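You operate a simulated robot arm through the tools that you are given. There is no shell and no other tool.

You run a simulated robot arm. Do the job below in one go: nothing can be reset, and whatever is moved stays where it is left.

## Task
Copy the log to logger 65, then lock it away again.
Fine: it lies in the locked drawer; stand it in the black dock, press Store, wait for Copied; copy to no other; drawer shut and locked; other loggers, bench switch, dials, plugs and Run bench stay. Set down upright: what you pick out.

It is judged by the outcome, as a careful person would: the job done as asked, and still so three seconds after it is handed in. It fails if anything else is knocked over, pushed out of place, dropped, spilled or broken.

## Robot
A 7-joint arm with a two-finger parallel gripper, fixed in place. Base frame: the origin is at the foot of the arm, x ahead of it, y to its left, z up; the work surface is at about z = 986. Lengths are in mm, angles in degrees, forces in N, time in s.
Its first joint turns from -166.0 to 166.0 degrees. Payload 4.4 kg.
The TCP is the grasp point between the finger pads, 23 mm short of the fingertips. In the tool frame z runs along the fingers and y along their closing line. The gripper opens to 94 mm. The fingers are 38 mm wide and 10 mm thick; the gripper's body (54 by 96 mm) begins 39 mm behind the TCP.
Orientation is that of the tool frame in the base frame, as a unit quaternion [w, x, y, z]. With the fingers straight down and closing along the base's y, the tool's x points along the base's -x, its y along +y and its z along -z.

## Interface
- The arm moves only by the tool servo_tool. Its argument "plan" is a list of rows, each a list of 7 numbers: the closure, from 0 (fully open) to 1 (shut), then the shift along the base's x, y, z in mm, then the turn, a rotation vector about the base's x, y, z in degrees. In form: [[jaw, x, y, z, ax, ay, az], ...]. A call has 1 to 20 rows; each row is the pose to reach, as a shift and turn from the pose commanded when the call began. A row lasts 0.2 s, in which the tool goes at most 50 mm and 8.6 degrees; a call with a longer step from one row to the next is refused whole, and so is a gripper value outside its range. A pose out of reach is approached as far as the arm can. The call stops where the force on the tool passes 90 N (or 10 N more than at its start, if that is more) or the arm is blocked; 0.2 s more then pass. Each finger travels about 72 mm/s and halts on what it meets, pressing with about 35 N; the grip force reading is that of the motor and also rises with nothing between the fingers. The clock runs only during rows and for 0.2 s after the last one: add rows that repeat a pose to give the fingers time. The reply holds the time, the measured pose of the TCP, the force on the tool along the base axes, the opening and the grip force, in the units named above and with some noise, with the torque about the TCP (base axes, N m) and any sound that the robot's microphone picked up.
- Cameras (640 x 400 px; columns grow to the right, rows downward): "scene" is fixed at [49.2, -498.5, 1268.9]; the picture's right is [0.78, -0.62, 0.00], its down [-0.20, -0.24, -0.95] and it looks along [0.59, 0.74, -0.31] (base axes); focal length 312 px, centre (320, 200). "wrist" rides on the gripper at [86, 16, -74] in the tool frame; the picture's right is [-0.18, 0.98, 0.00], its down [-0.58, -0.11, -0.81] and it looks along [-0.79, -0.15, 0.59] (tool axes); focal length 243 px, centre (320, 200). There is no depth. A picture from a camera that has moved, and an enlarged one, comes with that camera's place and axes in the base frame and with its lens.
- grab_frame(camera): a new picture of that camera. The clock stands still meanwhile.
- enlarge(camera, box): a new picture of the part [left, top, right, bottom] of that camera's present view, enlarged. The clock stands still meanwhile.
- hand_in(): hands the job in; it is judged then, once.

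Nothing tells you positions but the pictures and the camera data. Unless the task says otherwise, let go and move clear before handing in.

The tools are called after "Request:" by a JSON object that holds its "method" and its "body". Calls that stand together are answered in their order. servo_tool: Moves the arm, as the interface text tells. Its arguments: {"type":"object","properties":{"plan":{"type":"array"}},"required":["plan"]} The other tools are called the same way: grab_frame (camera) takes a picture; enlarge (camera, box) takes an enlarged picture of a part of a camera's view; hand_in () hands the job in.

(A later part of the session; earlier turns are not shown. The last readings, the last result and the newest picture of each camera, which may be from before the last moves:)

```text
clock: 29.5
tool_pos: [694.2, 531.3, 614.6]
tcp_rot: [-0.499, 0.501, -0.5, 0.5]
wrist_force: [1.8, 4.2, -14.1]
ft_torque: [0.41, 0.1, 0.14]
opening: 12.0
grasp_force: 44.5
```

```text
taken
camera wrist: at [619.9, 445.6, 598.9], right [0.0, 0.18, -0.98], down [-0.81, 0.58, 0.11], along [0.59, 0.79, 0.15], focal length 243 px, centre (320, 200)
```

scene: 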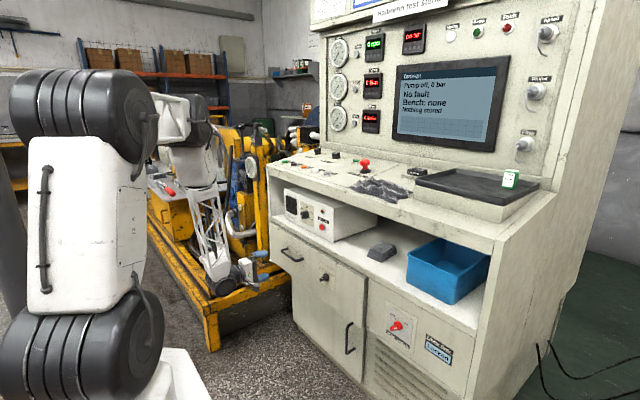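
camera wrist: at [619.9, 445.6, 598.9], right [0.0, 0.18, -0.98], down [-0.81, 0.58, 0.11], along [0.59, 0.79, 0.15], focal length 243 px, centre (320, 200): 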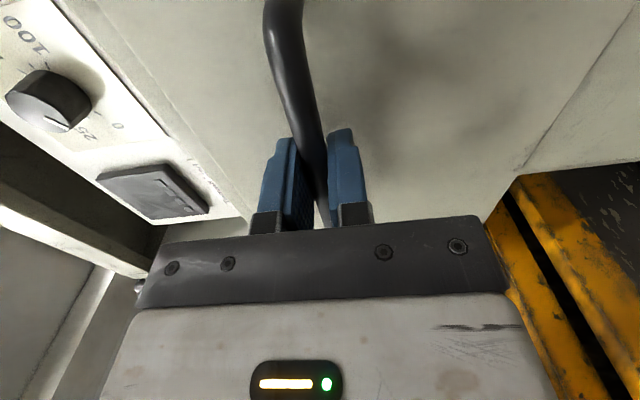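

Handle gripped (12 mm). I'll pull the drawer out toward −x, first 120 mm.

Request:
{"method": "servo_tool", "body": {"plan": [[1, -4, 0, -0.5, 0, 0, 0], [1, -12, 0, -0.5, 0, 0, 0], [1, -24, 0, -0.5, 0, 0, 0], [1, -36, 0, -0.5, 0, 0, 0], [1, -50, 0, -0.5, 0, 0, 0], [1, -64, 0, -0.5, 0, 0, 0], [1, -78, 0, -0.5, 0, 0, 0], [1, -92, 0, -0.5, 0, 0, 0], [1, -106, 0, -0.5, 0, 0, 0], [1, -120, 0, -0.5, 0, 0, 0], [1, -120, 0, -0.5, 0, 0, 0]]}}

Request:
{"method": "grab_frame", "body": {"camera": "scene"}}

Request:
{"method": "grab_frame", "body": {"camera": "wrist"}}

```text
clock: 31.9
tool_pos: [574.3, 531.3, 614.5]
tcp_rot: [0.5, -0.5, 0.501, -0.5]
wrist_force: [1.6, -16.0, -3.3]
ft_torque: [0.2, 0.02, -1.04]
opening: 11.8
grasp_force: 45.4
```

```text
taken
```

scene: 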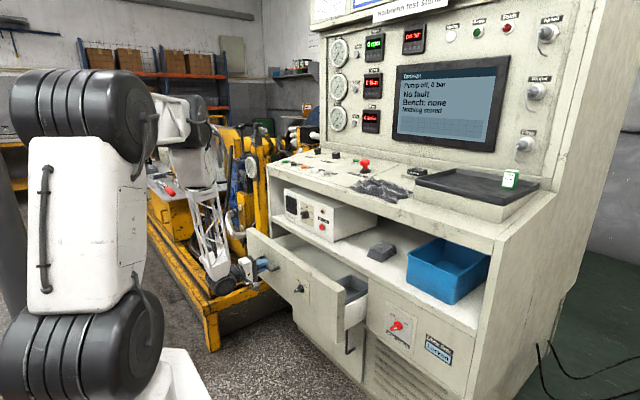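

```text
taken
camera wrist: at [500.0, 445.3, 598.7], right [0.0, 0.18, -0.98], down [-0.81, 0.58, 0.11], along [0.59, 0.79, 0.15], focal length 243 px, centre (320, 200)
```

wrist: 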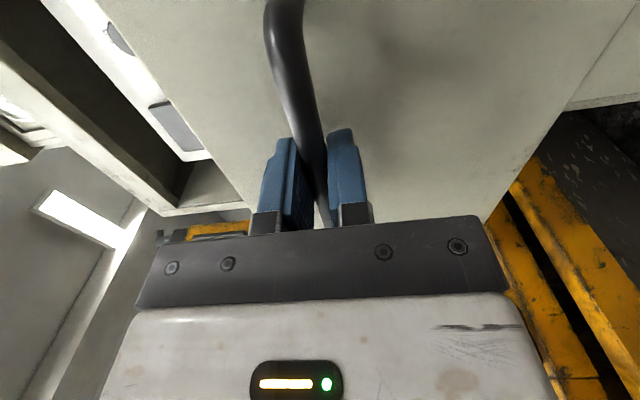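

The drawer slides well. Let me look inside before deciding how much further to pull.

Request:
{"method": "enlarge", "body": {"camera": "scene", "box": [240, 220, 400, 320]}}

Request:
{"method": "servo_tool", "body": {"plan": [[1, -12, -0.5, 0, 0, 0, 0], [1, -26, -0.7, 0, 0, 0, 0], [1, -40, -0.9, 0, 0, 0, 0], [1, -54, -1, 0, 0, 0, 0], [1, -68, -1.1, 0, 0, 0, 0], [1, -82, -1.2, 0, 0, 0, 0], [1, -96, -1.3, 0, 0, 0, 0], [1, -110, -1.4, 0, 0, 0, 0], [1, -124, -1.5, 0, 0, 0, 0], [1, -124, -1.5, 0, 0, 0, 0]]}}

Request:
{"method": "grab_frame", "body": {"camera": "scene"}}

Request:
{"method": "enlarge", "body": {"camera": "scene", "box": [220, 220, 380, 320]}}

```text
4.00 times, centred on (320, 270) of scene
camera zoom: at [49.2, -498.5, 1268.9], right [0.78, -0.62, 0.0], down [-0.2, -0.24, -0.95], along [0.59, 0.74, -0.31], focal length 1247 px, centre (320, -80)
```

zoom: 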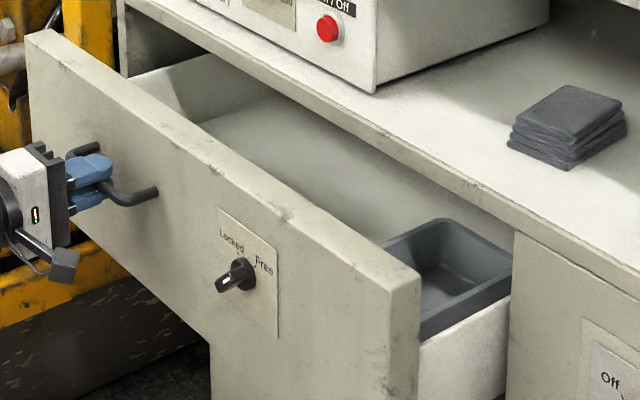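

```text
clock: 33.5
tool_pos: [485.6, 529.4, 615.3]
tcp_rot: [-0.499, 0.503, -0.5, 0.498]
wrist_force: [-1.3, 8.2, -17.7]
ft_torque: [1.07, 0.11, 1.04]
opening: 11.8
grasp_force: 45.3
stopped in row 7: the force on the tool passed its limit at 95 N (the readings are from after the stop); the commanded pose is now the measured one
```

```text
taken
```

scene: 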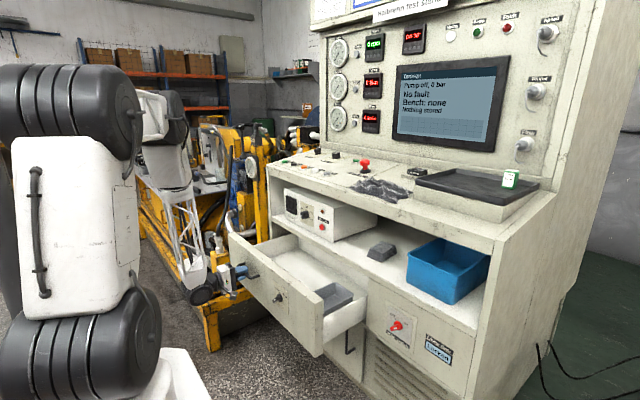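

```text
4.00 times, centred on (300, 270) of scene
camera zoom: at [49.2, -498.5, 1268.9], right [0.78, -0.62, 0.0], down [-0.2, -0.24, -0.95], along [0.59, 0.74, -0.31], focal length 1247 px, centre (400, -80)
```

zoom: 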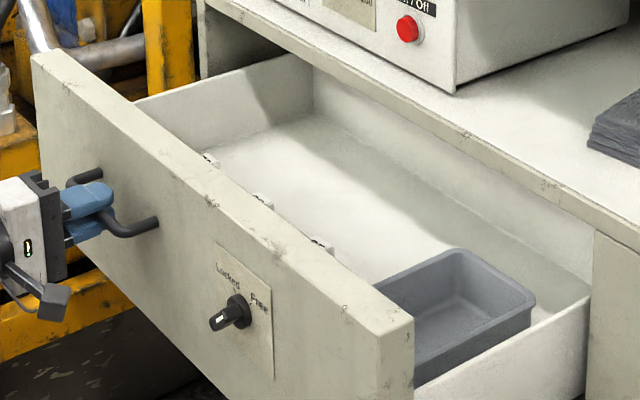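

The drawer reached its end stop about 209 mm out (front now at x≈520); a grey tray and three small items standing behind the front panel are inside. I'll release the handle and back off, then look from above.

Request:
{"method": "servo_tool", "body": {"plan": [[0.9, 0, 0, 0, 0, 0, 0], [0.5, 0, 0, 0, 0, 0, 0], [0, 0, 0, 0, 0, 0, 0], [0, 0, 0, 0, 0, 0, 0], [0, 0, 0, 0, 0, 0, 0], [0, -20, 0, 0, 0, 0, 0], [0, -45, 0, 0, 0, 0, 0], [0, -70, 0, 0, 0, 0, 0], [0, -70, 0, 0, 0, 0, 0]]}}

Request:
{"method": "grab_frame", "body": {"camera": "wrist"}}

Request:
{"method": "enlarge", "body": {"camera": "scene", "box": [220, 220, 380, 320]}}

```text
clock: 35.5
tool_pos: [413.0, 532.1, 615.9]
tcp_rot: [-0.498, 0.502, -0.5, 0.499]
wrist_force: [0.5, -0.8, 0.4]
ft_torque: [-0.03, -0.02, -0.03]
opening: 94.1
grasp_force: 0.1
```

```text
taken
camera wrist: at [339.9, 444.6, 600.0], right [0.0, 0.18, -0.98], down [-0.81, 0.58, 0.11], along [0.59, 0.79, 0.14], focal length 243 px, centre (320, 200)
```

wrist: 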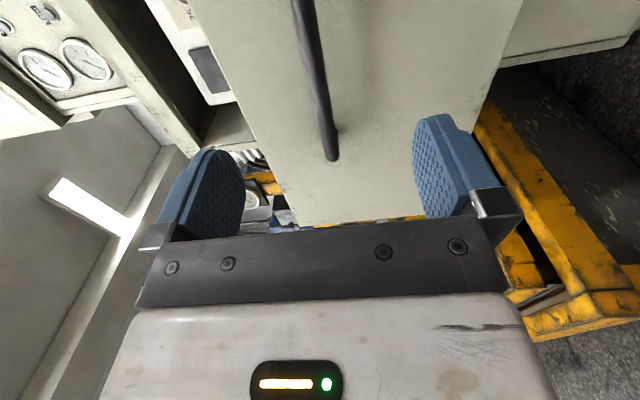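

```text
4.00 times, centred on (300, 270) of scene
camera zoom: at [49.2, -498.5, 1268.9], right [0.78, -0.62, 0.0], down [-0.2, -0.24, -0.95], along [0.59, 0.74, -0.31], focal length 1247 px, centre (400, -80)
```

zoom: 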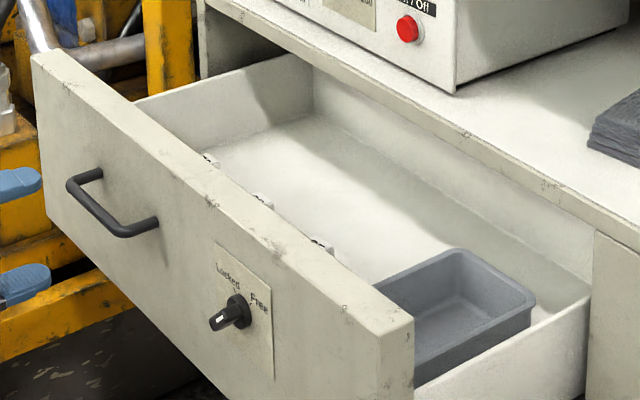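

I'll raise the arm and tip the tool to point down with the camera on the −y side, to look along the drawer from above.

Request:
{"method": "servo_tool", "body": {"plan": [[0, 0, -10, 24, 0, 8, 0], [0, 0, -20, 48, 0, 16, 0], [0, 0, -30, 72, 0, 24, 0], [0, 0, -40, 96, 0, 32, 0], [0, 0, -50, 120, 0, 40, 0], [0, 0, -60, 144, 0, 48, 0], [0, 0, -70, 168, 0, 56, 0], [0, 0, -80, 192, 0, 64, 0], [0, 0, -100, 210, 0, 72, 0], [0, 0, -130, 234, 0, 80, 0], [0, 0, -160, 234, 0, 88, 0], [0, 0, -190, 234, 0, 90, 0], [0, 30, -220, 234, 0, 90, 0], [0, 60, -250, 224, 0, 90, 0], [0, 90, -280, 214, 0, 90, 0], [0, 120, -310, 204, 0, 90, 0], [0, 150, -320, 194, 0, 90, 0], [0, 165, -325, 184, 0, 90, 0], [0, 165, -325, 184, 0, 90, 0]]}}

Request:
{"method": "grab_frame", "body": {"camera": "wrist"}}

Request:
{"method": "grab_frame", "body": {"camera": "scene"}}

```text
clock: 39.5
tool_pos: [578.6, 203.2, 798.3]
tcp_rot: [0.001, 0.709, -0.706, -0.002]
wrist_force: [-0.2, -0.2, -0.3]
ft_torque: [0.05, -0.01, -0.02]
opening: 94.1
grasp_force: 0.2
```

```text
taken
camera wrist: at [564.2, 116.8, 873.7], right [-0.98, 0.18, 0.0], down [0.11, 0.58, 0.81], along [0.14, 0.79, -0.59], focal length 243 px, centre (320, 200)
```

wrist: 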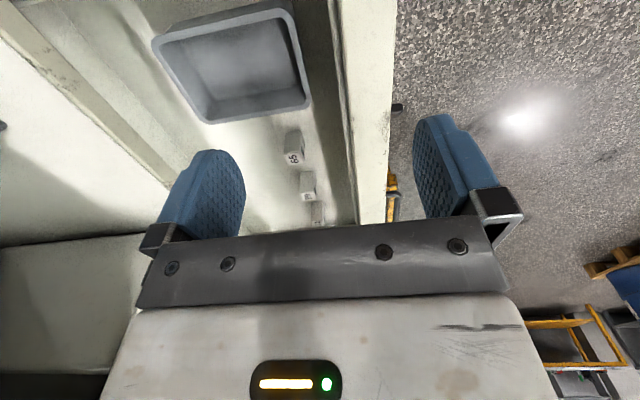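

```text
taken
```

scene: 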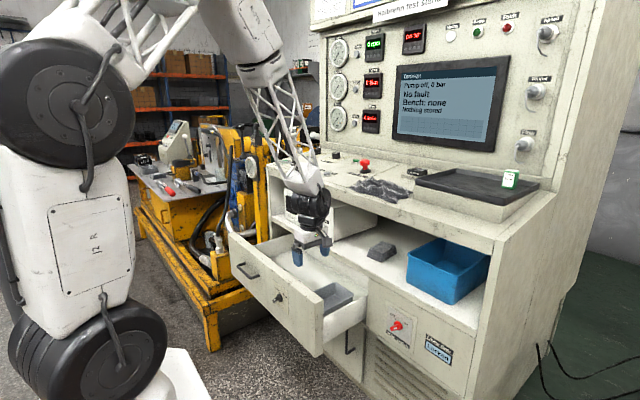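

Request:
{"method": "enlarge", "body": {"camera": "wrist", "box": [240, 110, 400, 210]}}

Request:
{"method": "enlarge", "body": {"camera": "wrist", "box": [260, 120, 360, 182]}}

```text
4.00 times, centred on (320, 160) of wrist
camera zoom: at [564.2, 116.8, 873.7], right [-0.98, 0.18, 0.0], down [0.11, 0.58, 0.81], along [0.14, 0.79, -0.59], focal length 970 px, centre (320, 360)
```

zoom: 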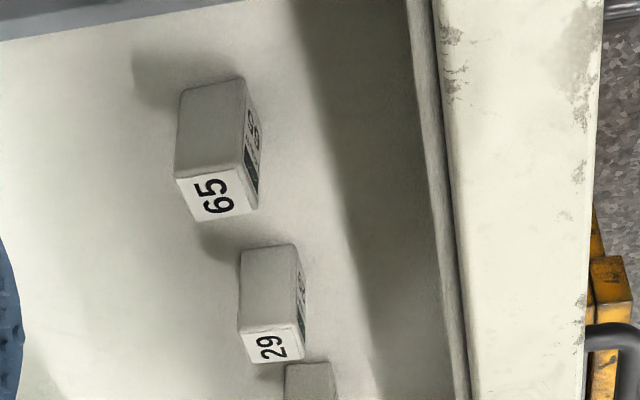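

```text
6.40 times, centred on (310, 151) of wrist
camera zoom: at [564.2, 116.8, 873.7], right [-0.98, 0.18, 0.0], down [0.11, 0.58, 0.81], along [0.14, 0.79, -0.59], focal length 1553 px, centre (384, 514)
```

zoom: 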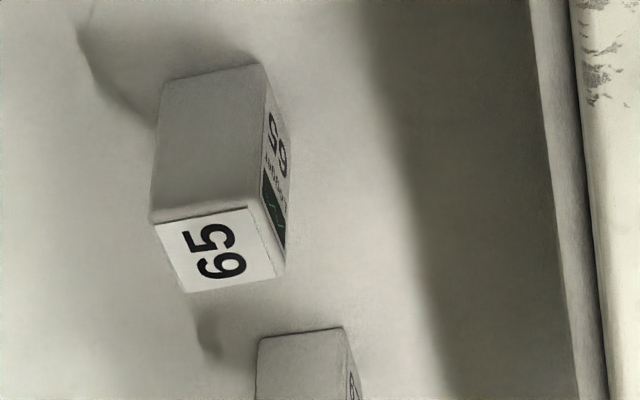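

Three loggers stand in the drawer: the nearest reads "65" (or could be "59" seen the wrong way), then "29", then another. I'll zoom tightly to be sure of digits and orientation.

Request:
{"method": "enlarge", "body": {"camera": "wrist", "box": [280, 128, 312, 168]}}

Request:
{"method": "enlarge", "body": {"camera": "wrist", "box": [296, 165, 332, 225]}}

```text
10.00 times, centred on (296, 148) of wrist
camera zoom: at [564.2, 116.8, 873.7], right [-0.98, 0.18, 0.0], down [0.11, 0.58, 0.81], along [0.14, 0.79, -0.59], focal length 2426 px, centre (560, 720)
```

zoom: 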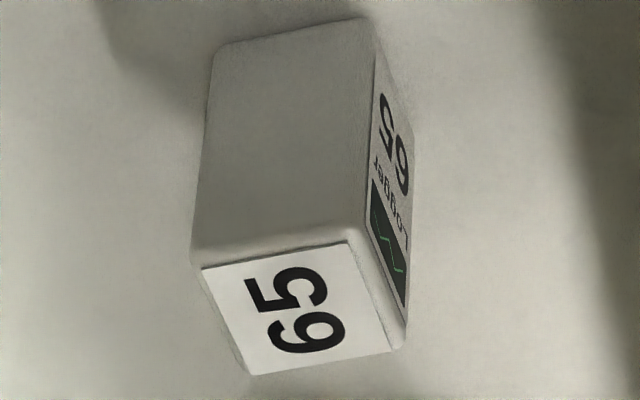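

```text
6.67 times, centred on (314, 195) of wrist
camera zoom: at [564.2, 116.8, 873.7], right [-0.98, 0.18, 0.0], down [0.11, 0.58, 0.81], along [0.14, 0.79, -0.59], focal length 1618 px, centre (360, 233)
```

zoom: 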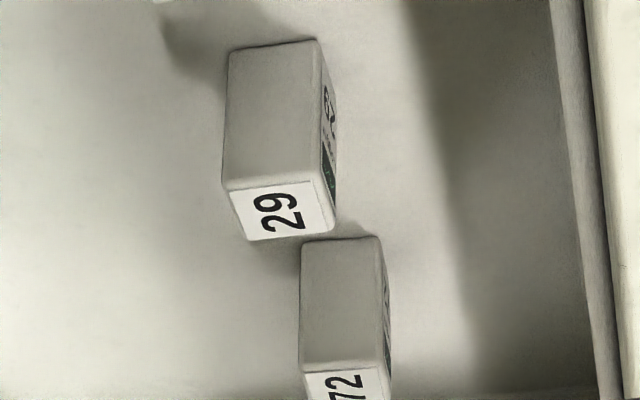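

It's confirmed: the nearest logger is 65 (top and front labels agree), others are 29 and 72. Now I measure its position from a second viewpoint.

Request:
{"method": "enlarge", "body": {"camera": "scene", "box": [260, 250, 340, 300]}}

Request:
{"method": "servo_tool", "body": {"plan": [[0, 20, 45, 0, 0, 0, 0], [0, 20, 90, 0, 0, 0, 0], [0, 20, 90, 0, 0, 0, 0]]}}

Request:
{"method": "grab_frame", "body": {"camera": "wrist"}}

Request:
{"method": "enlarge", "body": {"camera": "wrist", "box": [220, 20, 380, 120]}}

```text
8.00 times, centred on (300, 275) of scene
camera zoom: at [49.2, -498.5, 1268.9], right [0.78, -0.62, 0.0], down [-0.2, -0.24, -0.95], along [0.59, 0.74, -0.31], focal length 2494 px, centre (480, -400)
```

zoom: 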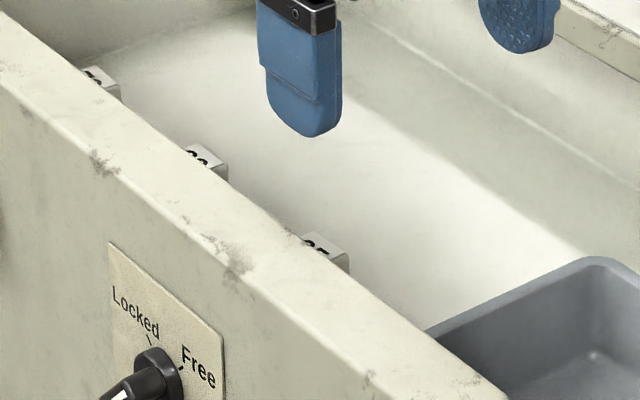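

```text
clock: 40.3
tool_pos: [596.3, 297.0, 799.1]
tcp_rot: [0.001, 0.709, -0.706, -0.002]
wrist_force: [-0.9, -0.2, 0.6]
ft_torque: [0.03, 0.05, 0.03]
opening: 94.0
grasp_force: 0.1
```

```text
taken
camera wrist: at [580.8, 209.5, 874.3], right [-0.98, 0.18, 0.0], down [0.11, 0.58, 0.81], along [0.14, 0.79, -0.59], focal length 243 px, centre (320, 200)
```

wrist: 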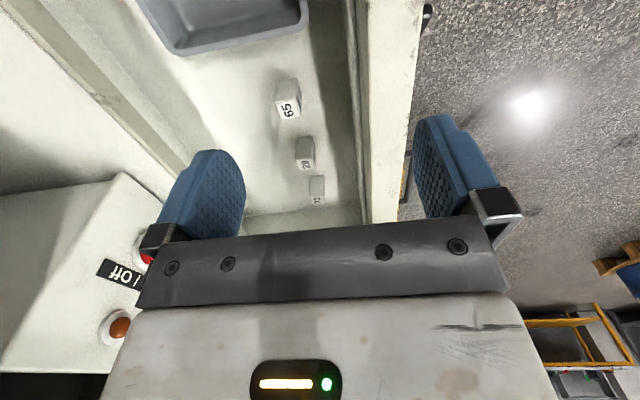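

```text
4.00 times, centred on (300, 70) of wrist
camera zoom: at [580.8, 209.5, 874.3], right [-0.98, 0.18, 0.0], down [0.11, 0.58, 0.81], along [0.14, 0.79, -0.59], focal length 970 px, centre (400, 720)
```

zoom: 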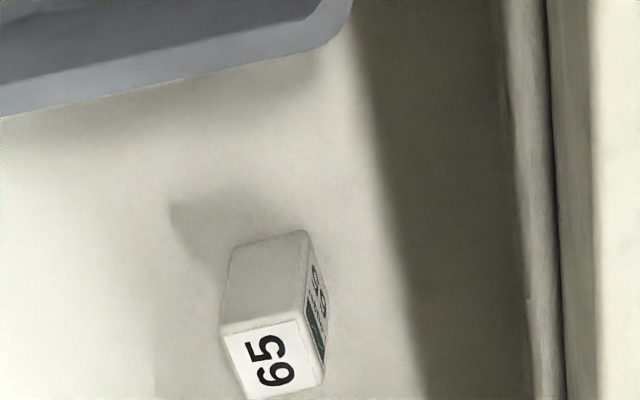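

Logger 65 stands at about (659, 391), roughly 25×25×55 mm, top z≈578. Before picking it I want to see the dock well, so I'll rise and look at it.

Request:
{"method": "servo_tool", "body": {"plan": [[0, 0, 0, 48, 0, 0, 0], [0, 0, 0, 96, 0, 0, 0], [0, 0, 0, 144, 0, 0, 0], [0, 0, 0, 192, 0, 0, 0], [0, 0, 0, 240, 0, 0, 0], [0, 0, 0, 288, 0, 0, 0], [0, 0, 0, 336, 0, 0, 0], [0, 0, 0, 370, 0, 0, 0], [0, 33, -33, 370, 0, 0, 0], [0, 66, -66, 370, 0, 0, 0], [0, 99, -99, 370, 0, 0, 0], [0, 132, -132, 370, 0, 0, 0], [0, 165, -165, 370, 0, 0, 0], [0, 198, -198, 370, 0, 0, 0], [0, 231, -231, 370, 0, 0, 0], [0, 264, -264, 370, 0, 0, 0], [0, 284, -280, 370, 0, 0, 0], [0, 284, -280, 370, 0, 0, 0]]}}

Request:
{"method": "grab_frame", "body": {"camera": "wrist"}}

Request:
{"method": "grab_frame", "body": {"camera": "scene"}}

```text
clock: 44.1
tool_pos: [882.6, 11.1, 1167.7]
tcp_rot: [0.002, 0.708, -0.706, -0.002]
wrist_force: [0.8, 0.4, 0.5]
ft_torque: [-0.04, 0.0, 0.02]
opening: 94.1
grasp_force: 0.1
```

```text
taken
camera wrist: at [867.2, -75.6, 1242.6], right [-0.98, 0.18, 0.0], down [0.11, 0.58, 0.81], along [0.14, 0.79, -0.59], focal length 243 px, centre (320, 200)
```

wrist: 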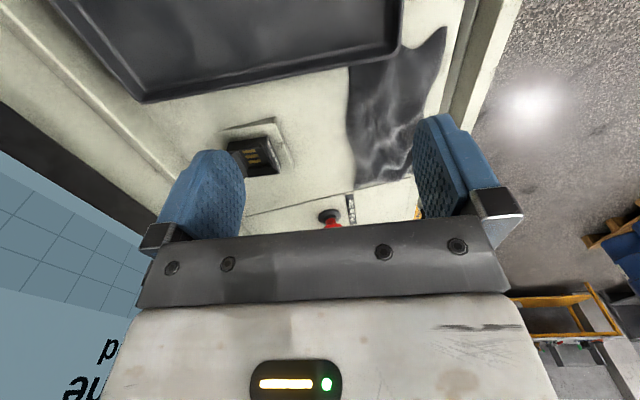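

```text
taken
```

scene: 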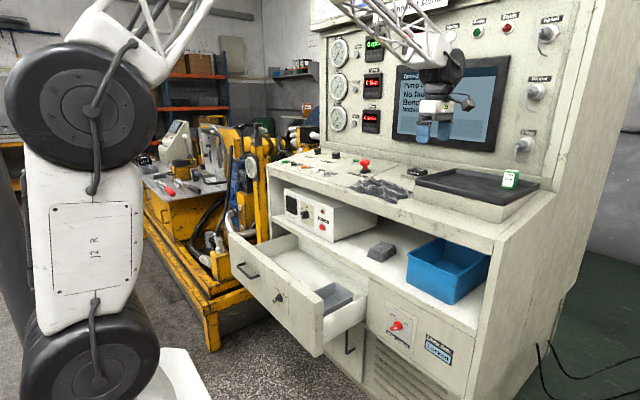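

Request:
{"method": "enlarge", "body": {"camera": "wrist", "box": [200, 100, 320, 190]}}

Request:
{"method": "enlarge", "body": {"camera": "scene", "box": [390, 150, 450, 190]}}

Request:
{"method": "enlarge", "body": {"camera": "wrist", "box": [40, 0, 480, 240]}}

```text
4.44 times, centred on (260, 145) of wrist
camera zoom: at [867.2, -75.6, 1242.6], right [-0.98, 0.18, 0.0], down [0.11, 0.58, 0.81], along [0.14, 0.79, -0.59], focal length 1078 px, centre (587, 444)
```

zoom: 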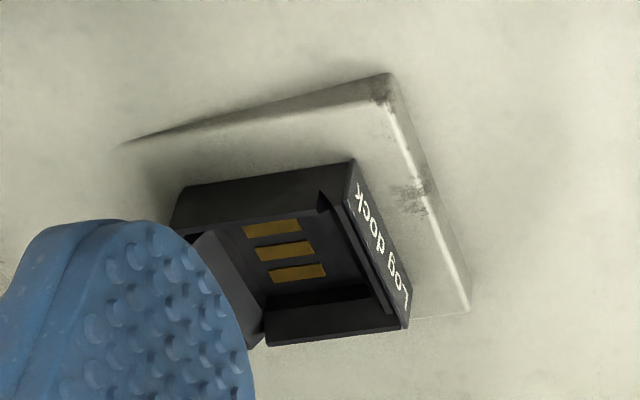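

```text
10.00 times, centred on (420, 170) of scene
camera zoom: at [49.2, -498.5, 1268.9], right [0.78, -0.62, 0.0], down [-0.2, -0.24, -0.95], along [0.59, 0.74, -0.31], focal length 3118 px, centre (-680, 500)
```

zoom: 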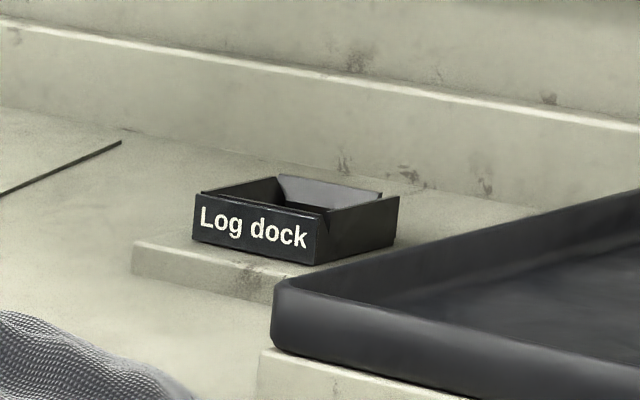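

```text
1.45 times, centred on (260, 120) of wrist
camera zoom: at [867.2, -75.6, 1242.6], right [-0.98, 0.18, 0.0], down [0.11, 0.58, 0.81], along [0.14, 0.79, -0.59], focal length 353 px, centre (407, 316)
```

zoom: 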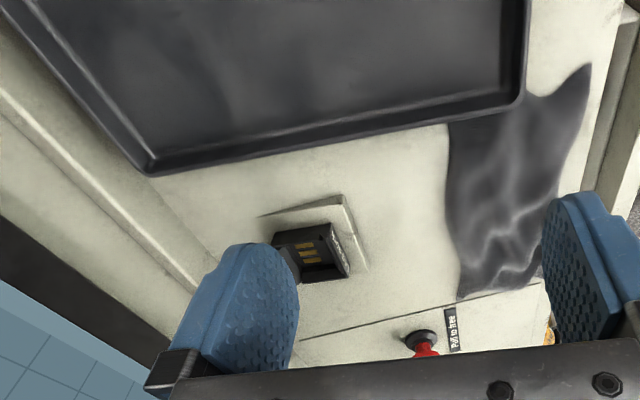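

The dock is a black funnel-topped socket with gold contacts on a levelling wedge, so the desk top slopes slightly. I'll turn the tool to view the dock from the front, the likely insertion direction.

Request:
{"method": "servo_tool", "body": {"plan": [[0, -11, 9, 0, 0, 0, -8.2], [0, -22, 18, 0, 0, 0, -16.4], [0, -33, 27, 0, 0, 0, -24.6], [0, -44, 36, 0, 0, 0, -32.8], [0, -55, 45, 0, 0, 0, -41], [0, -66, 54, 0, 0, 0, -49.2], [0, -77, 63, 0, 0, 0, -57.4], [0, -88, 72, 0, 0, 0, -65.6], [0, -99, 81, 0, 0, 0, -73.8], [0, -110, 90, 0, 0, 0, -82], [0, -120, 99, 0, 0, 0, -90], [0, -120, 99, 0, 0, 0, -90]]}}

Request:
{"method": "grab_frame", "body": {"camera": "wrist"}}

Request:
{"method": "enlarge", "body": {"camera": "wrist", "box": [240, 100, 400, 200]}}

```text
clock: 46.7
tool_pos: [761.3, 113.9, 1169.6]
tcp_rot: [0.0, -0.001, 1.0, 0.002]
wrist_force: [0.9, -1.0, 0.3]
ft_torque: [0.0, 0.01, -0.02]
opening: 94.0
grasp_force: 0.1
```

```text
taken
camera wrist: at [676.8, 130.3, 1244.0], right [0.18, 0.98, 0.0], down [0.58, -0.11, 0.81], along [0.79, -0.14, -0.59], focal length 243 px, centre (320, 200)
```

wrist: 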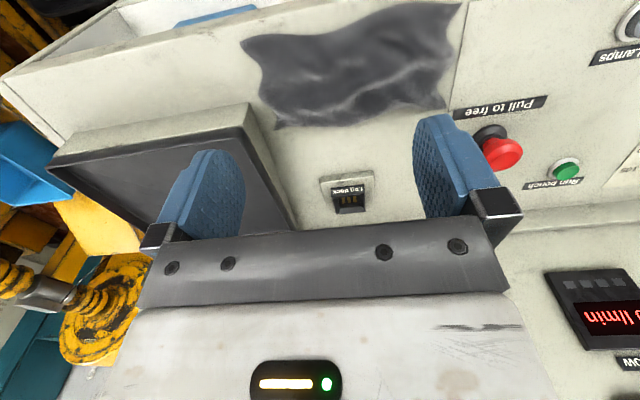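

```text
4.00 times, centred on (320, 150) of wrist
camera zoom: at [676.8, 130.3, 1244.0], right [0.18, 0.98, 0.0], down [0.58, -0.11, 0.81], along [0.79, -0.14, -0.59], focal length 970 px, centre (320, 400)
```

zoom: 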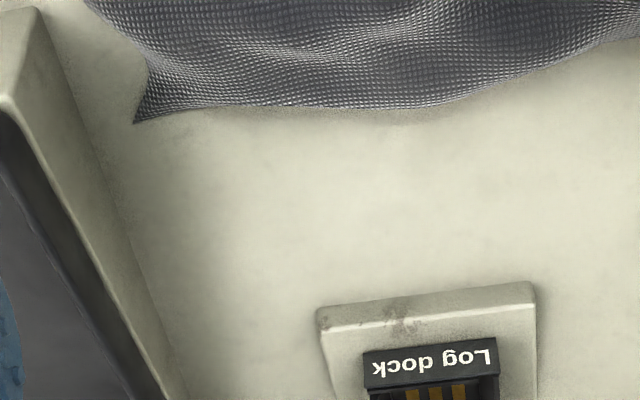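

Request:
{"method": "enlarge", "body": {"camera": "wrist", "box": [312, 168, 384, 228]}}

Request:
{"method": "servo_tool", "body": {"plan": [[0, 40, 0, 0, 0, 0, 0], [0, 80, 0, 0, 0, 0, 0], [0, 120, 0, 0, 0, 0, 0], [0, 120, 0, 0, 0, 0, 0]]}}

Request:
{"method": "grab_frame", "body": {"camera": "wrist"}}

Request:
{"method": "enlarge", "body": {"camera": "wrist", "box": [300, 100, 380, 160]}}

```text
6.67 times, centred on (348, 198) of wrist
camera zoom: at [676.8, 130.3, 1244.0], right [0.18, 0.98, 0.0], down [0.58, -0.11, 0.81], along [0.79, -0.14, -0.59], focal length 1618 px, centre (133, 213)
```

zoom: 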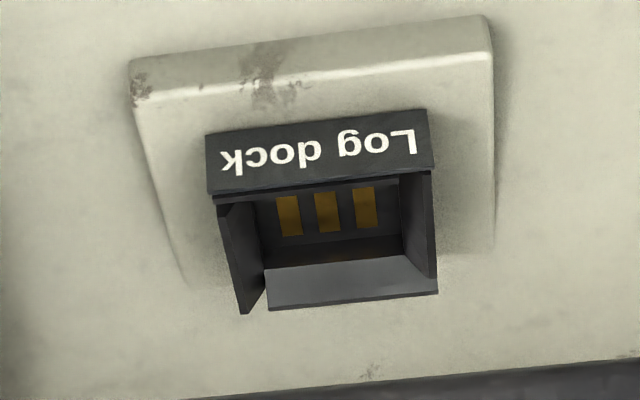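

```text
clock: 47.7
tool_pos: [883.2, 114.9, 1168.9]
tcp_rot: [0.0, -0.001, 1.0, 0.003]
wrist_force: [-0.2, 0.3, 0.2]
ft_torque: [-0.02, -0.01, -0.01]
opening: 94.3
grasp_force: 0.1
```

```text
taken
camera wrist: at [797.2, 130.9, 1244.0], right [0.18, 0.98, 0.0], down [0.58, -0.11, 0.81], along [0.79, -0.14, -0.59], focal length 243 px, centre (320, 200)
```

wrist: 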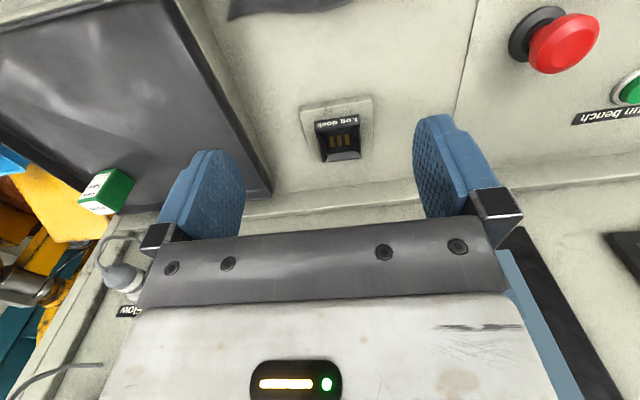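

```text
6.67 times, centred on (340, 130) of wrist
camera zoom: at [797.2, 130.9, 1244.0], right [0.18, 0.98, 0.0], down [0.58, -0.11, 0.81], along [0.79, -0.14, -0.59], focal length 1618 px, centre (187, 667)
```

zoom: 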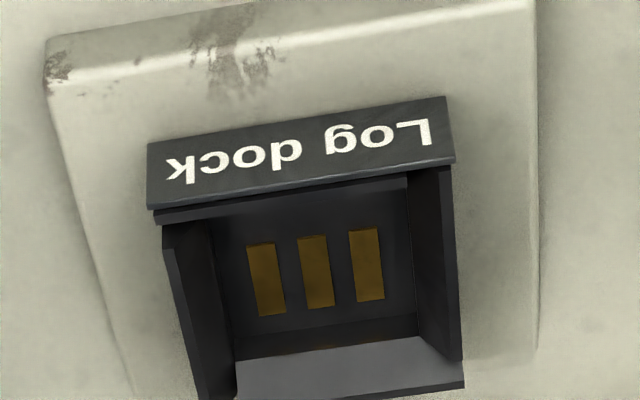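

Triangulating two views puts the dock's outer walls at x 960–1009, y 95–144, rim z≈1029, so its centre is about (985, 120). I'll test with the empty gripper whether a vertical tool can reach above it.

Request:
{"method": "servo_tool", "body": {"plan": [[0, 30, 2, -15, 0, 0, 0], [0, 60, 4, -30, 0, 0, 0], [0, 90, 5, -45, 0, 0, 0], [0, 102, 5, -58, 0, 0, 0], [0, 102, 5, -58, 0, 0, 0]]}}

Request:
{"method": "grab_frame", "body": {"camera": "wrist"}}

Request:
{"method": "grab_frame", "body": {"camera": "scene"}}

```text
clock: 48.9
tool_pos: [985.3, 120.2, 1112.1]
tcp_rot: [0.001, -0.001, 1.0, 0.004]
wrist_force: [-0.4, -0.7, -0.5]
ft_torque: [-0.01, 0.03, 0.03]
opening: 94.0
grasp_force: 0.1
```

```text
taken
camera wrist: at [899.5, 135.1, 1185.7], right [0.18, 0.98, 0.0], down [0.58, -0.11, 0.81], along [0.79, -0.14, -0.59], focal length 243 px, centre (320, 200)
```

wrist: 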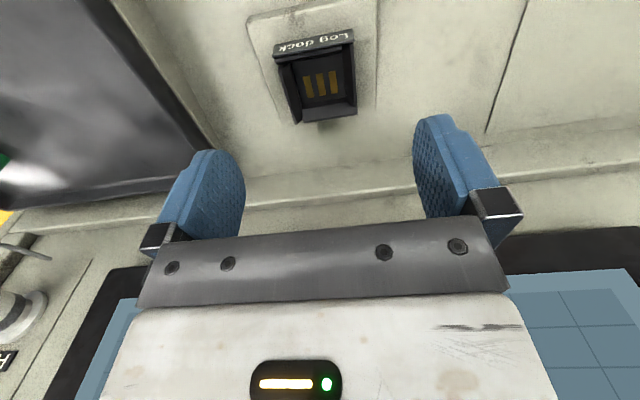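

```text
taken
```

scene: 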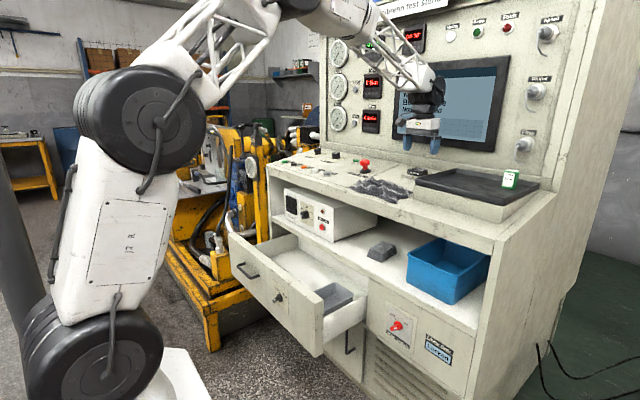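

A vertical tool does reach (985, 120). I'll check the lower height too (fingertips stay above the rim).

Request:
{"method": "servo_tool", "body": {"plan": [[0, 0, 0, -25, 0, 0, 0], [0, 0, 0, -50, 0, 0, 0], [0, 0, 0, -50, 0, 0, 0]]}}

Request:
{"method": "grab_frame", "body": {"camera": "wrist"}}

Request:
{"method": "enlarge", "body": {"camera": "scene", "box": [380, 100, 480, 200]}}

```text
clock: 49.7
tool_pos: [984.0, 118.1, 1059.7]
tcp_rot: [0.0, -0.001, 1.0, 0.003]
wrist_force: [0.1, -0.4, 0.1]
ft_torque: [-0.01, 0.01, 0.03]
opening: 93.9
grasp_force: 0.0
```

```text
taken
camera wrist: at [898.6, 134.3, 1135.1], right [0.18, 0.98, 0.0], down [0.58, -0.11, 0.81], along [0.79, -0.14, -0.59], focal length 243 px, centre (320, 200)
```

wrist: 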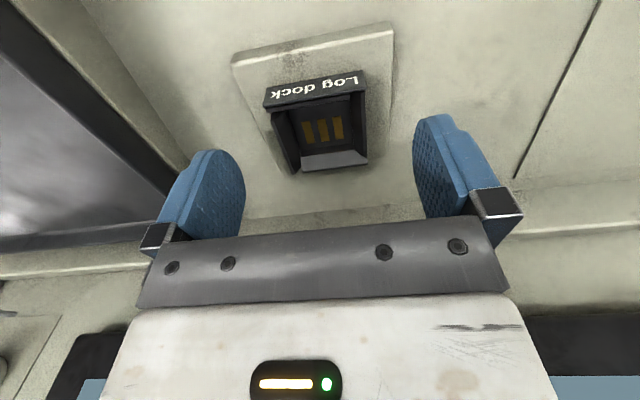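

```text
4.00 times, centred on (430, 150) of scene
camera zoom: at [49.2, -498.5, 1268.9], right [0.78, -0.62, 0.0], down [-0.2, -0.24, -0.95], along [0.59, 0.74, -0.31], focal length 1247 px, centre (-120, 400)
```

zoom: 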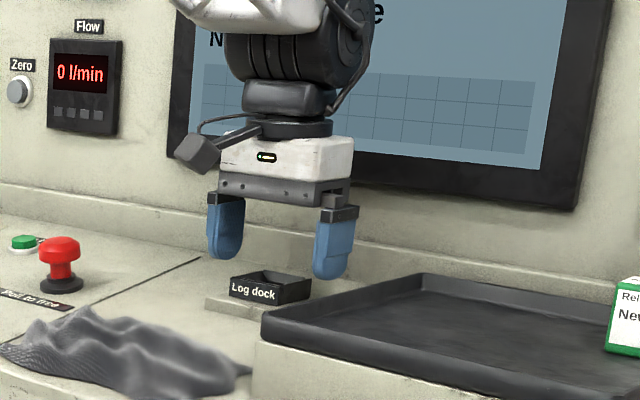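

It reaches and the dock lies right under the tool axis. I'll zoom once for an exact centre reading.

Request:
{"method": "enlarge", "body": {"camera": "wrist", "box": [240, 60, 400, 180]}}

```text
3.33 times, centred on (320, 120) of wrist
camera zoom: at [898.6, 134.3, 1135.1], right [0.18, 0.98, 0.0], down [0.58, -0.11, 0.81], along [0.79, -0.14, -0.59], focal length 809 px, centre (320, 467)
```

zoom: 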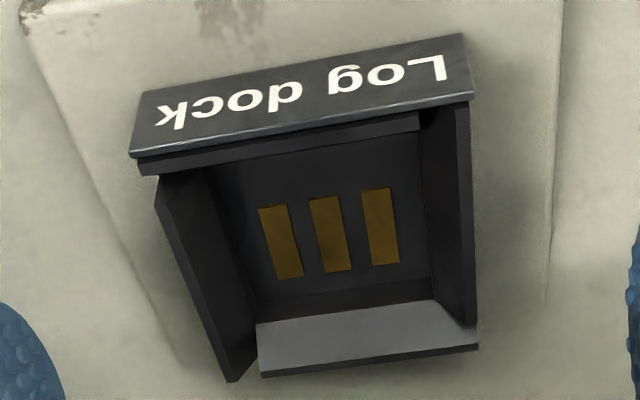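

The dock centre is (985, 120) with inner floor roughly 31–35 mm square, floor near z≈1018. Now I go back to above logger 65, turning the tool so it closes along x with the camera on the −y side.

Request:
{"method": "servo_tool", "body": {"plan": [[0, 0, 0, 40, 0, 0, 0], [0, 0, 0, 80, 0, 0, 0], [0, 0, 0, 115, 0, 0, 0], [0, -29, 24, 115, 0, 0, 8], [0, -59, 49, 115, 0, 0, 16], [0, -88, 74, 115, 0, 0, 24], [0, -118, 99, 115, 0, 0, 32], [0, -147, 124, 115, 0, 0, 40], [0, -177, 148, 115, 0, 0, 48], [0, -206, 173, 115, 0, 0, 56], [0, -236, 198, 115, 0, 0, 64], [0, -265, 223, 115, 0, 0, 72], [0, -295, 248, 115, 0, 0, 80], [0.2, -325, 272, 115, 0, 0, 88], [0.36, -325, 272, 75, 0, 0, 90], [0.36, -325, 272, 30, 0, 0, 90], [0.36, -325, 272, -15, 0, 0, 90], [0.36, -325, 272, -60, 0, 0, 90], [0.36, -325, 272, -60, 0, 0, 90]]}}

Request:
{"method": "grab_frame", "body": {"camera": "wrist"}}

Request:
{"method": "grab_frame", "body": {"camera": "scene"}}

```text
clock: 53.7
tool_pos: [661.3, 391.3, 1001.3]
tcp_rot: [0.001, 0.708, -0.706, -0.001]
wrist_force: [0.4, 0.2, -0.1]
ft_torque: [0.03, 0.01, 0.0]
opening: 60.1
grasp_force: 0.2
```

```text
taken
camera wrist: at [646.4, 305.2, 1076.0], right [-0.98, 0.18, 0.0], down [0.11, 0.58, 0.81], along [0.14, 0.79, -0.59], focal length 243 px, centre (320, 200)
```

wrist: 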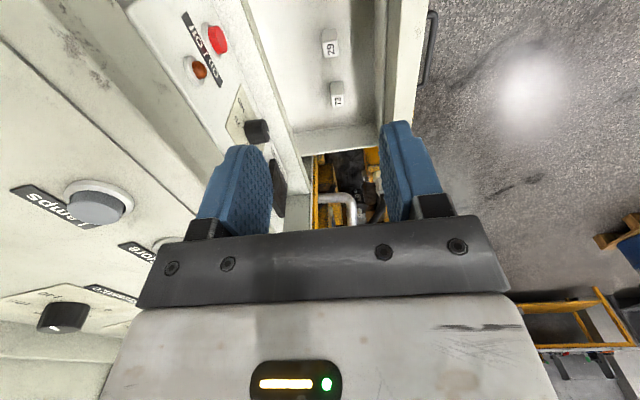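

```text
taken
```

scene: 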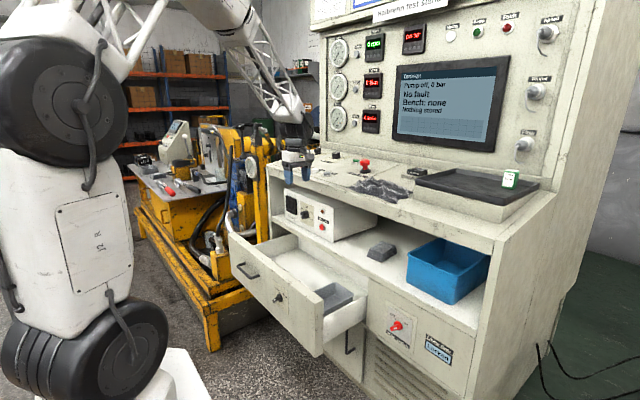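

I'm above logger 65 but want to confirm clearance between the gripper/wrist and the desk front edge before descending.

Request:
{"method": "enlarge", "body": {"camera": "wrist", "box": [0, 0, 420, 240]}}

Request:
{"method": "enlarge", "body": {"camera": "scene", "box": [230, 90, 390, 210]}}

```text
1.52 times, centred on (210, 120) of wrist
camera zoom: at [646.4, 305.2, 1076.0], right [-0.98, 0.18, 0.0], down [0.11, 0.58, 0.81], along [0.14, 0.79, -0.59], focal length 370 px, centre (488, 322)
```

zoom: 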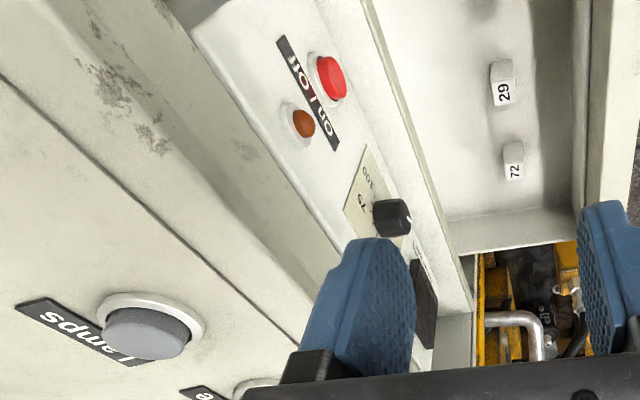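

```text
3.33 times, centred on (310, 150) of scene
camera zoom: at [49.2, -498.5, 1268.9], right [0.78, -0.62, 0.0], down [-0.2, -0.24, -0.95], along [0.59, 0.74, -0.31], focal length 1039 px, centre (353, 367)
```

zoom: 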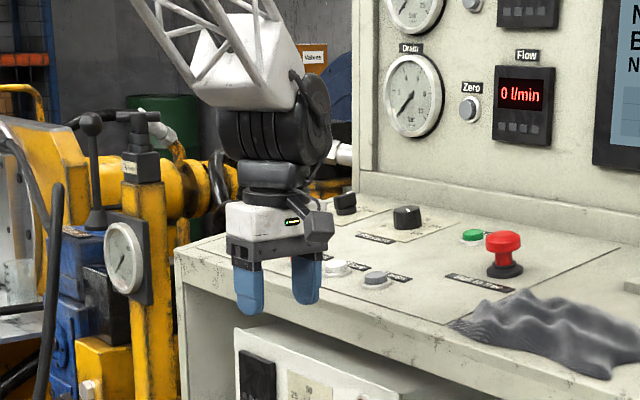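

Desk front edge is around x≈727, leaving 10–20 mm to the wrist, so I'll descend slightly further back (x≈640) and re-measure the logger from closer up.

Request:
{"method": "servo_tool", "body": {"plan": [[0.36, -21, 0, 0, 0, 0, 0], [0.36, -25, -20, -40, 0, 0, 0], [0.36, -25, -40, -80, 0, 0, 0], [0.36, -25, -60, -120, 0, 0, 0], [0.36, -25, -80, -160, 0, 0, 0], [0.36, -25, -90, -200, 0, 0, 0], [0.36, -25, -90, -230, 0, 0, 0], [0.36, -25, -90, -230, 0, 0, 0]]}}

Request:
{"method": "grab_frame", "body": {"camera": "wrist"}}

Request:
{"method": "enlarge", "body": {"camera": "wrist", "box": [250, 40, 370, 130]}}

```text
clock: 55.5
tool_pos: [636.7, 300.2, 771.6]
tcp_rot: [0.002, 0.708, -0.706, -0.001]
wrist_force: [-0.3, 0.9, -0.5]
ft_torque: [0.03, 0.03, 0.0]
opening: 60.4
grasp_force: 0.0
```

```text
taken
camera wrist: at [622.7, 214.8, 845.1], right [-0.98, 0.18, 0.0], down [0.11, 0.58, 0.81], along [0.14, 0.79, -0.59], focal length 243 px, centre (320, 200)
```

wrist: 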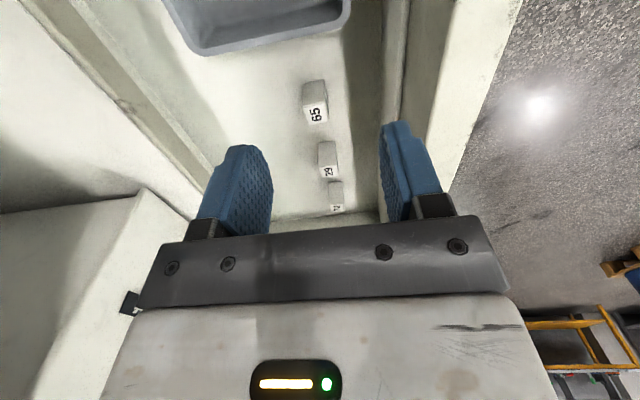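

```text
4.44 times, centred on (310, 85) of wrist
camera zoom: at [622.7, 214.8, 845.1], right [-0.98, 0.18, 0.0], down [0.11, 0.58, 0.81], along [0.14, 0.79, -0.59], focal length 1078 px, centre (364, 711)
```

zoom: 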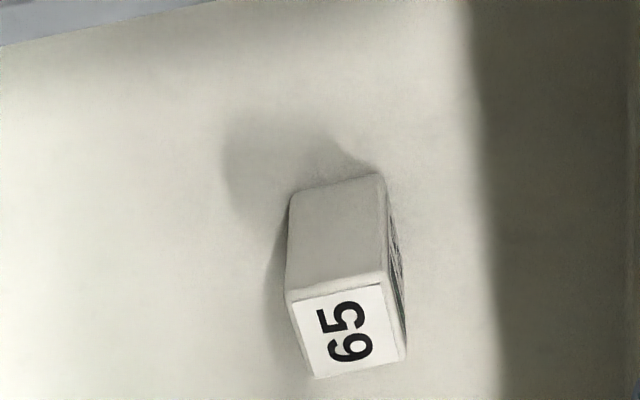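

Logger 65's centre reads (660, 392), with about +4° yaw. I'll align the tool above it and stop with fingertips just above its top to verify.

Request:
{"method": "servo_tool", "body": {"plan": [[0.36, 8, 30, 0, 0, 0, 1.4], [0.36, 16, 60, 0, 0, 0, 2.8], [0.36, 24, 91, 0, 0, 0, 4.2], [0.36, 24, 91, -40, 0, 0, 4.2], [0.36, 24, 91, -80, 0, 0, 4.2], [0.36, 24, 91, -120, 0, 0, 4.2], [0.36, 24, 91, -146, 0, 0, 4.2], [0.36, 24, 91, -146, 0, 0, 4.2]]}}

Request:
{"method": "grab_frame", "body": {"camera": "wrist"}}

Request:
{"method": "grab_frame", "body": {"camera": "scene"}}

Request:
{"method": "enlarge", "body": {"camera": "scene", "box": [240, 190, 400, 310]}}

```text
clock: 57.3
tool_pos: [660.6, 393.4, 624.9]
tcp_rot: [0.001, 0.733, -0.68, -0.001]
wrist_force: [0.5, 0.7, 0.6]
ft_torque: [-0.03, 0.01, 0.02]
opening: 60.3
grasp_force: 0.0
```

```text
taken
camera wrist: at [651.7, 306.2, 698.5], right [-0.99, 0.11, 0.0], down [0.07, 0.59, 0.81], along [0.09, 0.8, -0.59], focal length 243 px, centre (320, 200)
```

wrist: 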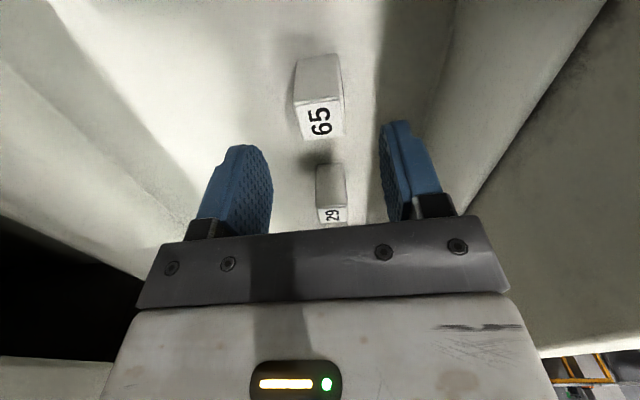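

```text
taken
```

scene: 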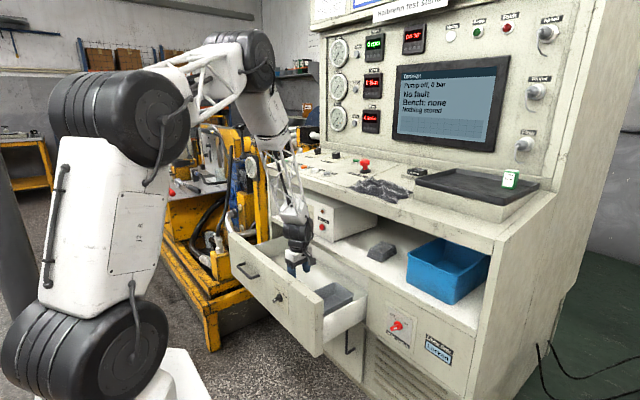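

```text
3.33 times, centred on (320, 250) of scene
camera zoom: at [49.2, -498.5, 1268.9], right [0.78, -0.62, 0.0], down [-0.2, -0.24, -0.95], along [0.59, 0.74, -0.31], focal length 1039 px, centre (320, 33)
```

zoom: 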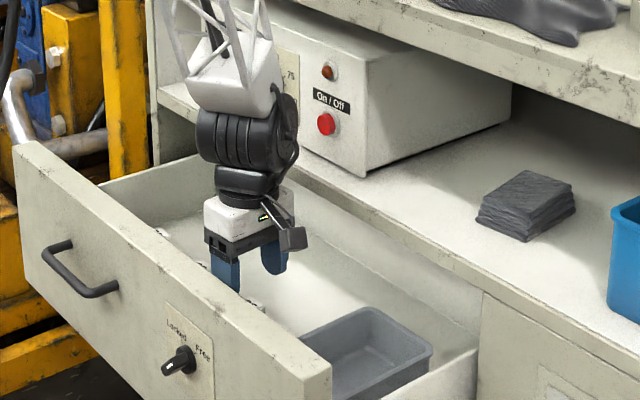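

Alignment is spot on (logger top under the tool axis). Descend 53 mm and close gently on the logger.

Request:
{"method": "servo_tool", "body": {"plan": [[0.36, 0, -1, -20, 0, 0, 0], [0.36, 0, -1, -40, 0, 0, 0], [0.36, 0, -1, -53, 0, 0, 0], [0.36, 0, -1, -53, 0, 0, 0], [0.55, 0, -1, -53, 0, 0, 0], [0.65, 0, -1, -53, 0, 0, 0], [0.75, 0, -1, -53, 0, 0, 0], [0.8, 0, -1, -53, 0, 0, 0], [0.8, 0, -1, -53, 0, 0, 0]]}}

Request:
{"method": "grab_frame", "body": {"camera": "wrist"}}

Request:
{"method": "enlarge", "body": {"camera": "scene", "box": [240, 190, 400, 310]}}

```text
clock: 59.3
tool_pos: [659.4, 391.4, 571.9]
tcp_rot: [0.002, 0.734, -0.679, -0.002]
wrist_force: [-0.2, 0.0, -0.3]
ft_torque: [0.02, -0.02, -0.02]
opening: 30.3
grasp_force: 35.1
```

```text
taken
camera wrist: at [651.0, 304.6, 647.0], right [-0.99, 0.11, 0.0], down [0.07, 0.59, 0.81], along [0.09, 0.8, -0.59], focal length 243 px, centre (320, 200)
```

wrist: 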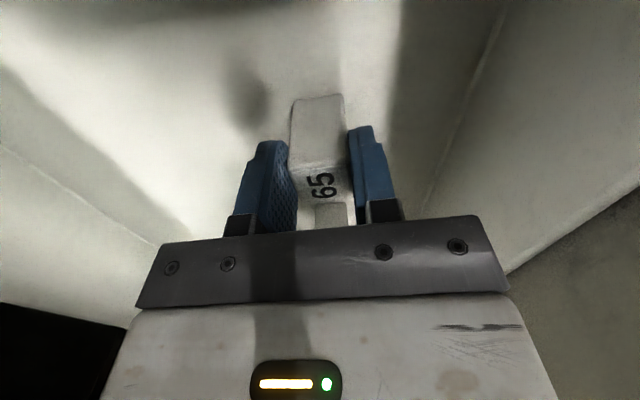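

```text
3.33 times, centred on (320, 250) of scene
camera zoom: at [49.2, -498.5, 1268.9], right [0.78, -0.62, 0.0], down [-0.2, -0.24, -0.95], along [0.59, 0.74, -0.31], focal length 1039 px, centre (320, 33)
```

zoom: 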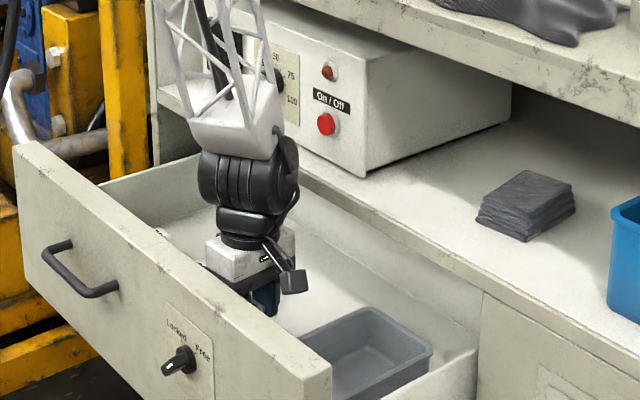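

The logger is held (30.3 mm, 35 N). I'll lift it straight up out of the drawer.

Request:
{"method": "servo_tool", "body": {"plan": [[0.85, 0, 0, 10, 0, 0, 0], [0.85, 0, 0, 30, 0, 0, 0], [0.85, 0, 0, 55, 0, 0, 0], [0.85, -5, 0, 85, 0, 0, 0], [0.85, -10, 0, 115, 0, 0, 0], [0.85, -15, 0, 145, 0, 0, 0], [0.85, -20, 0, 175, 0, 0, 0], [0.85, -20, 0, 200, 0, 0, 0], [0.85, -20, 0, 200, 0, 0, 0]]}}

Request:
{"method": "grab_frame", "body": {"camera": "wrist"}}

Request:
{"method": "enlarge", "body": {"camera": "scene", "box": [240, 150, 400, 270]}}

```text
clock: 61.3
tool_pos: [639.5, 391.9, 772.6]
tcp_rot: [0.002, 0.734, -0.68, -0.001]
wrist_force: [0.1, 0.3, -0.4]
ft_torque: [-0.02, -0.02, 0.02]
opening: 30.4
grasp_force: 35.4
```

```text
taken
camera wrist: at [630.6, 304.1, 847.3], right [-0.99, 0.11, 0.0], down [0.07, 0.59, 0.81], along [0.09, 0.8, -0.59], focal length 243 px, centre (320, 200)
```

wrist: 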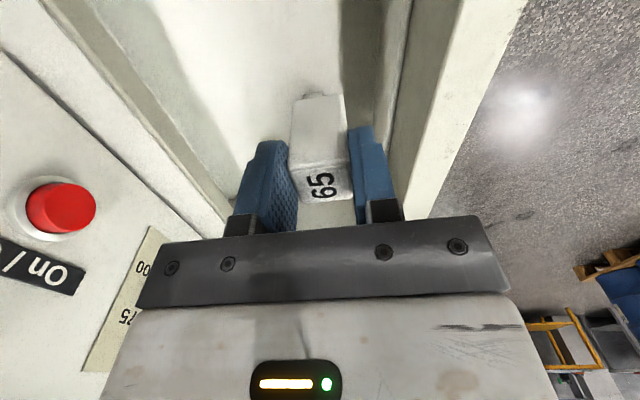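

```text
3.33 times, centred on (320, 210) of scene
camera zoom: at [49.2, -498.5, 1268.9], right [0.78, -0.62, 0.0], down [-0.2, -0.24, -0.95], along [0.59, 0.74, -0.31], focal length 1039 px, centre (320, 167)
```

zoom: 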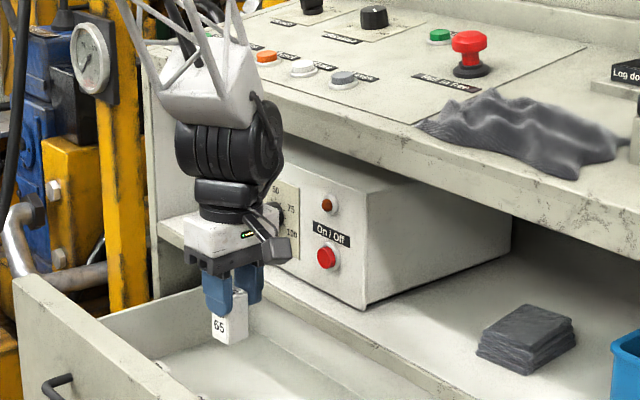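

Logger 65 is out. I'll zoom on its bottom edge, where I see a small feature, before going to the dock.

Request:
{"method": "enlarge", "body": {"camera": "wrist", "box": [270, 70, 370, 140]}}

Request:
{"method": "enlarge", "body": {"camera": "scene", "box": [280, 210, 320, 240]}}

```text
5.71 times, centred on (320, 105) of wrist
camera zoom: at [630.6, 304.1, 847.3], right [-0.99, 0.11, 0.0], down [0.07, 0.59, 0.81], along [0.09, 0.8, -0.59], focal length 1386 px, centre (320, 743)
```

zoom: 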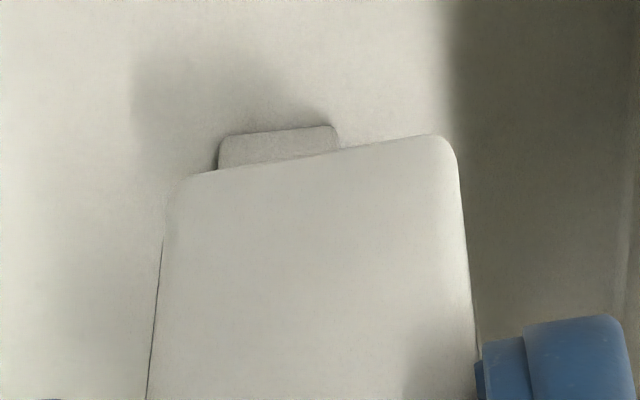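

```text
13.33 times, centred on (300, 225) of scene
camera zoom: at [49.2, -498.5, 1268.9], right [0.78, -0.62, 0.0], down [-0.2, -0.24, -0.95], along [0.59, 0.74, -0.31], focal length 4157 px, centre (587, -133)
```

zoom: 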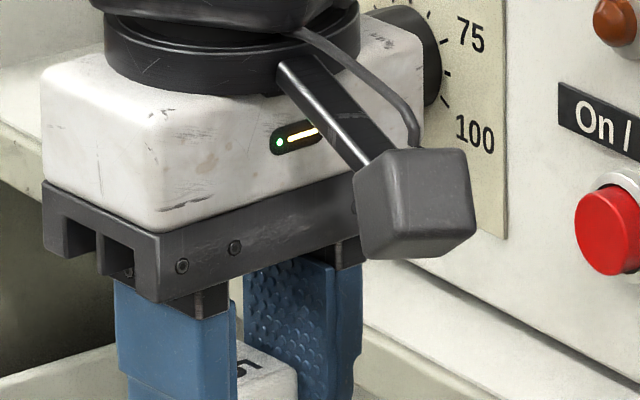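

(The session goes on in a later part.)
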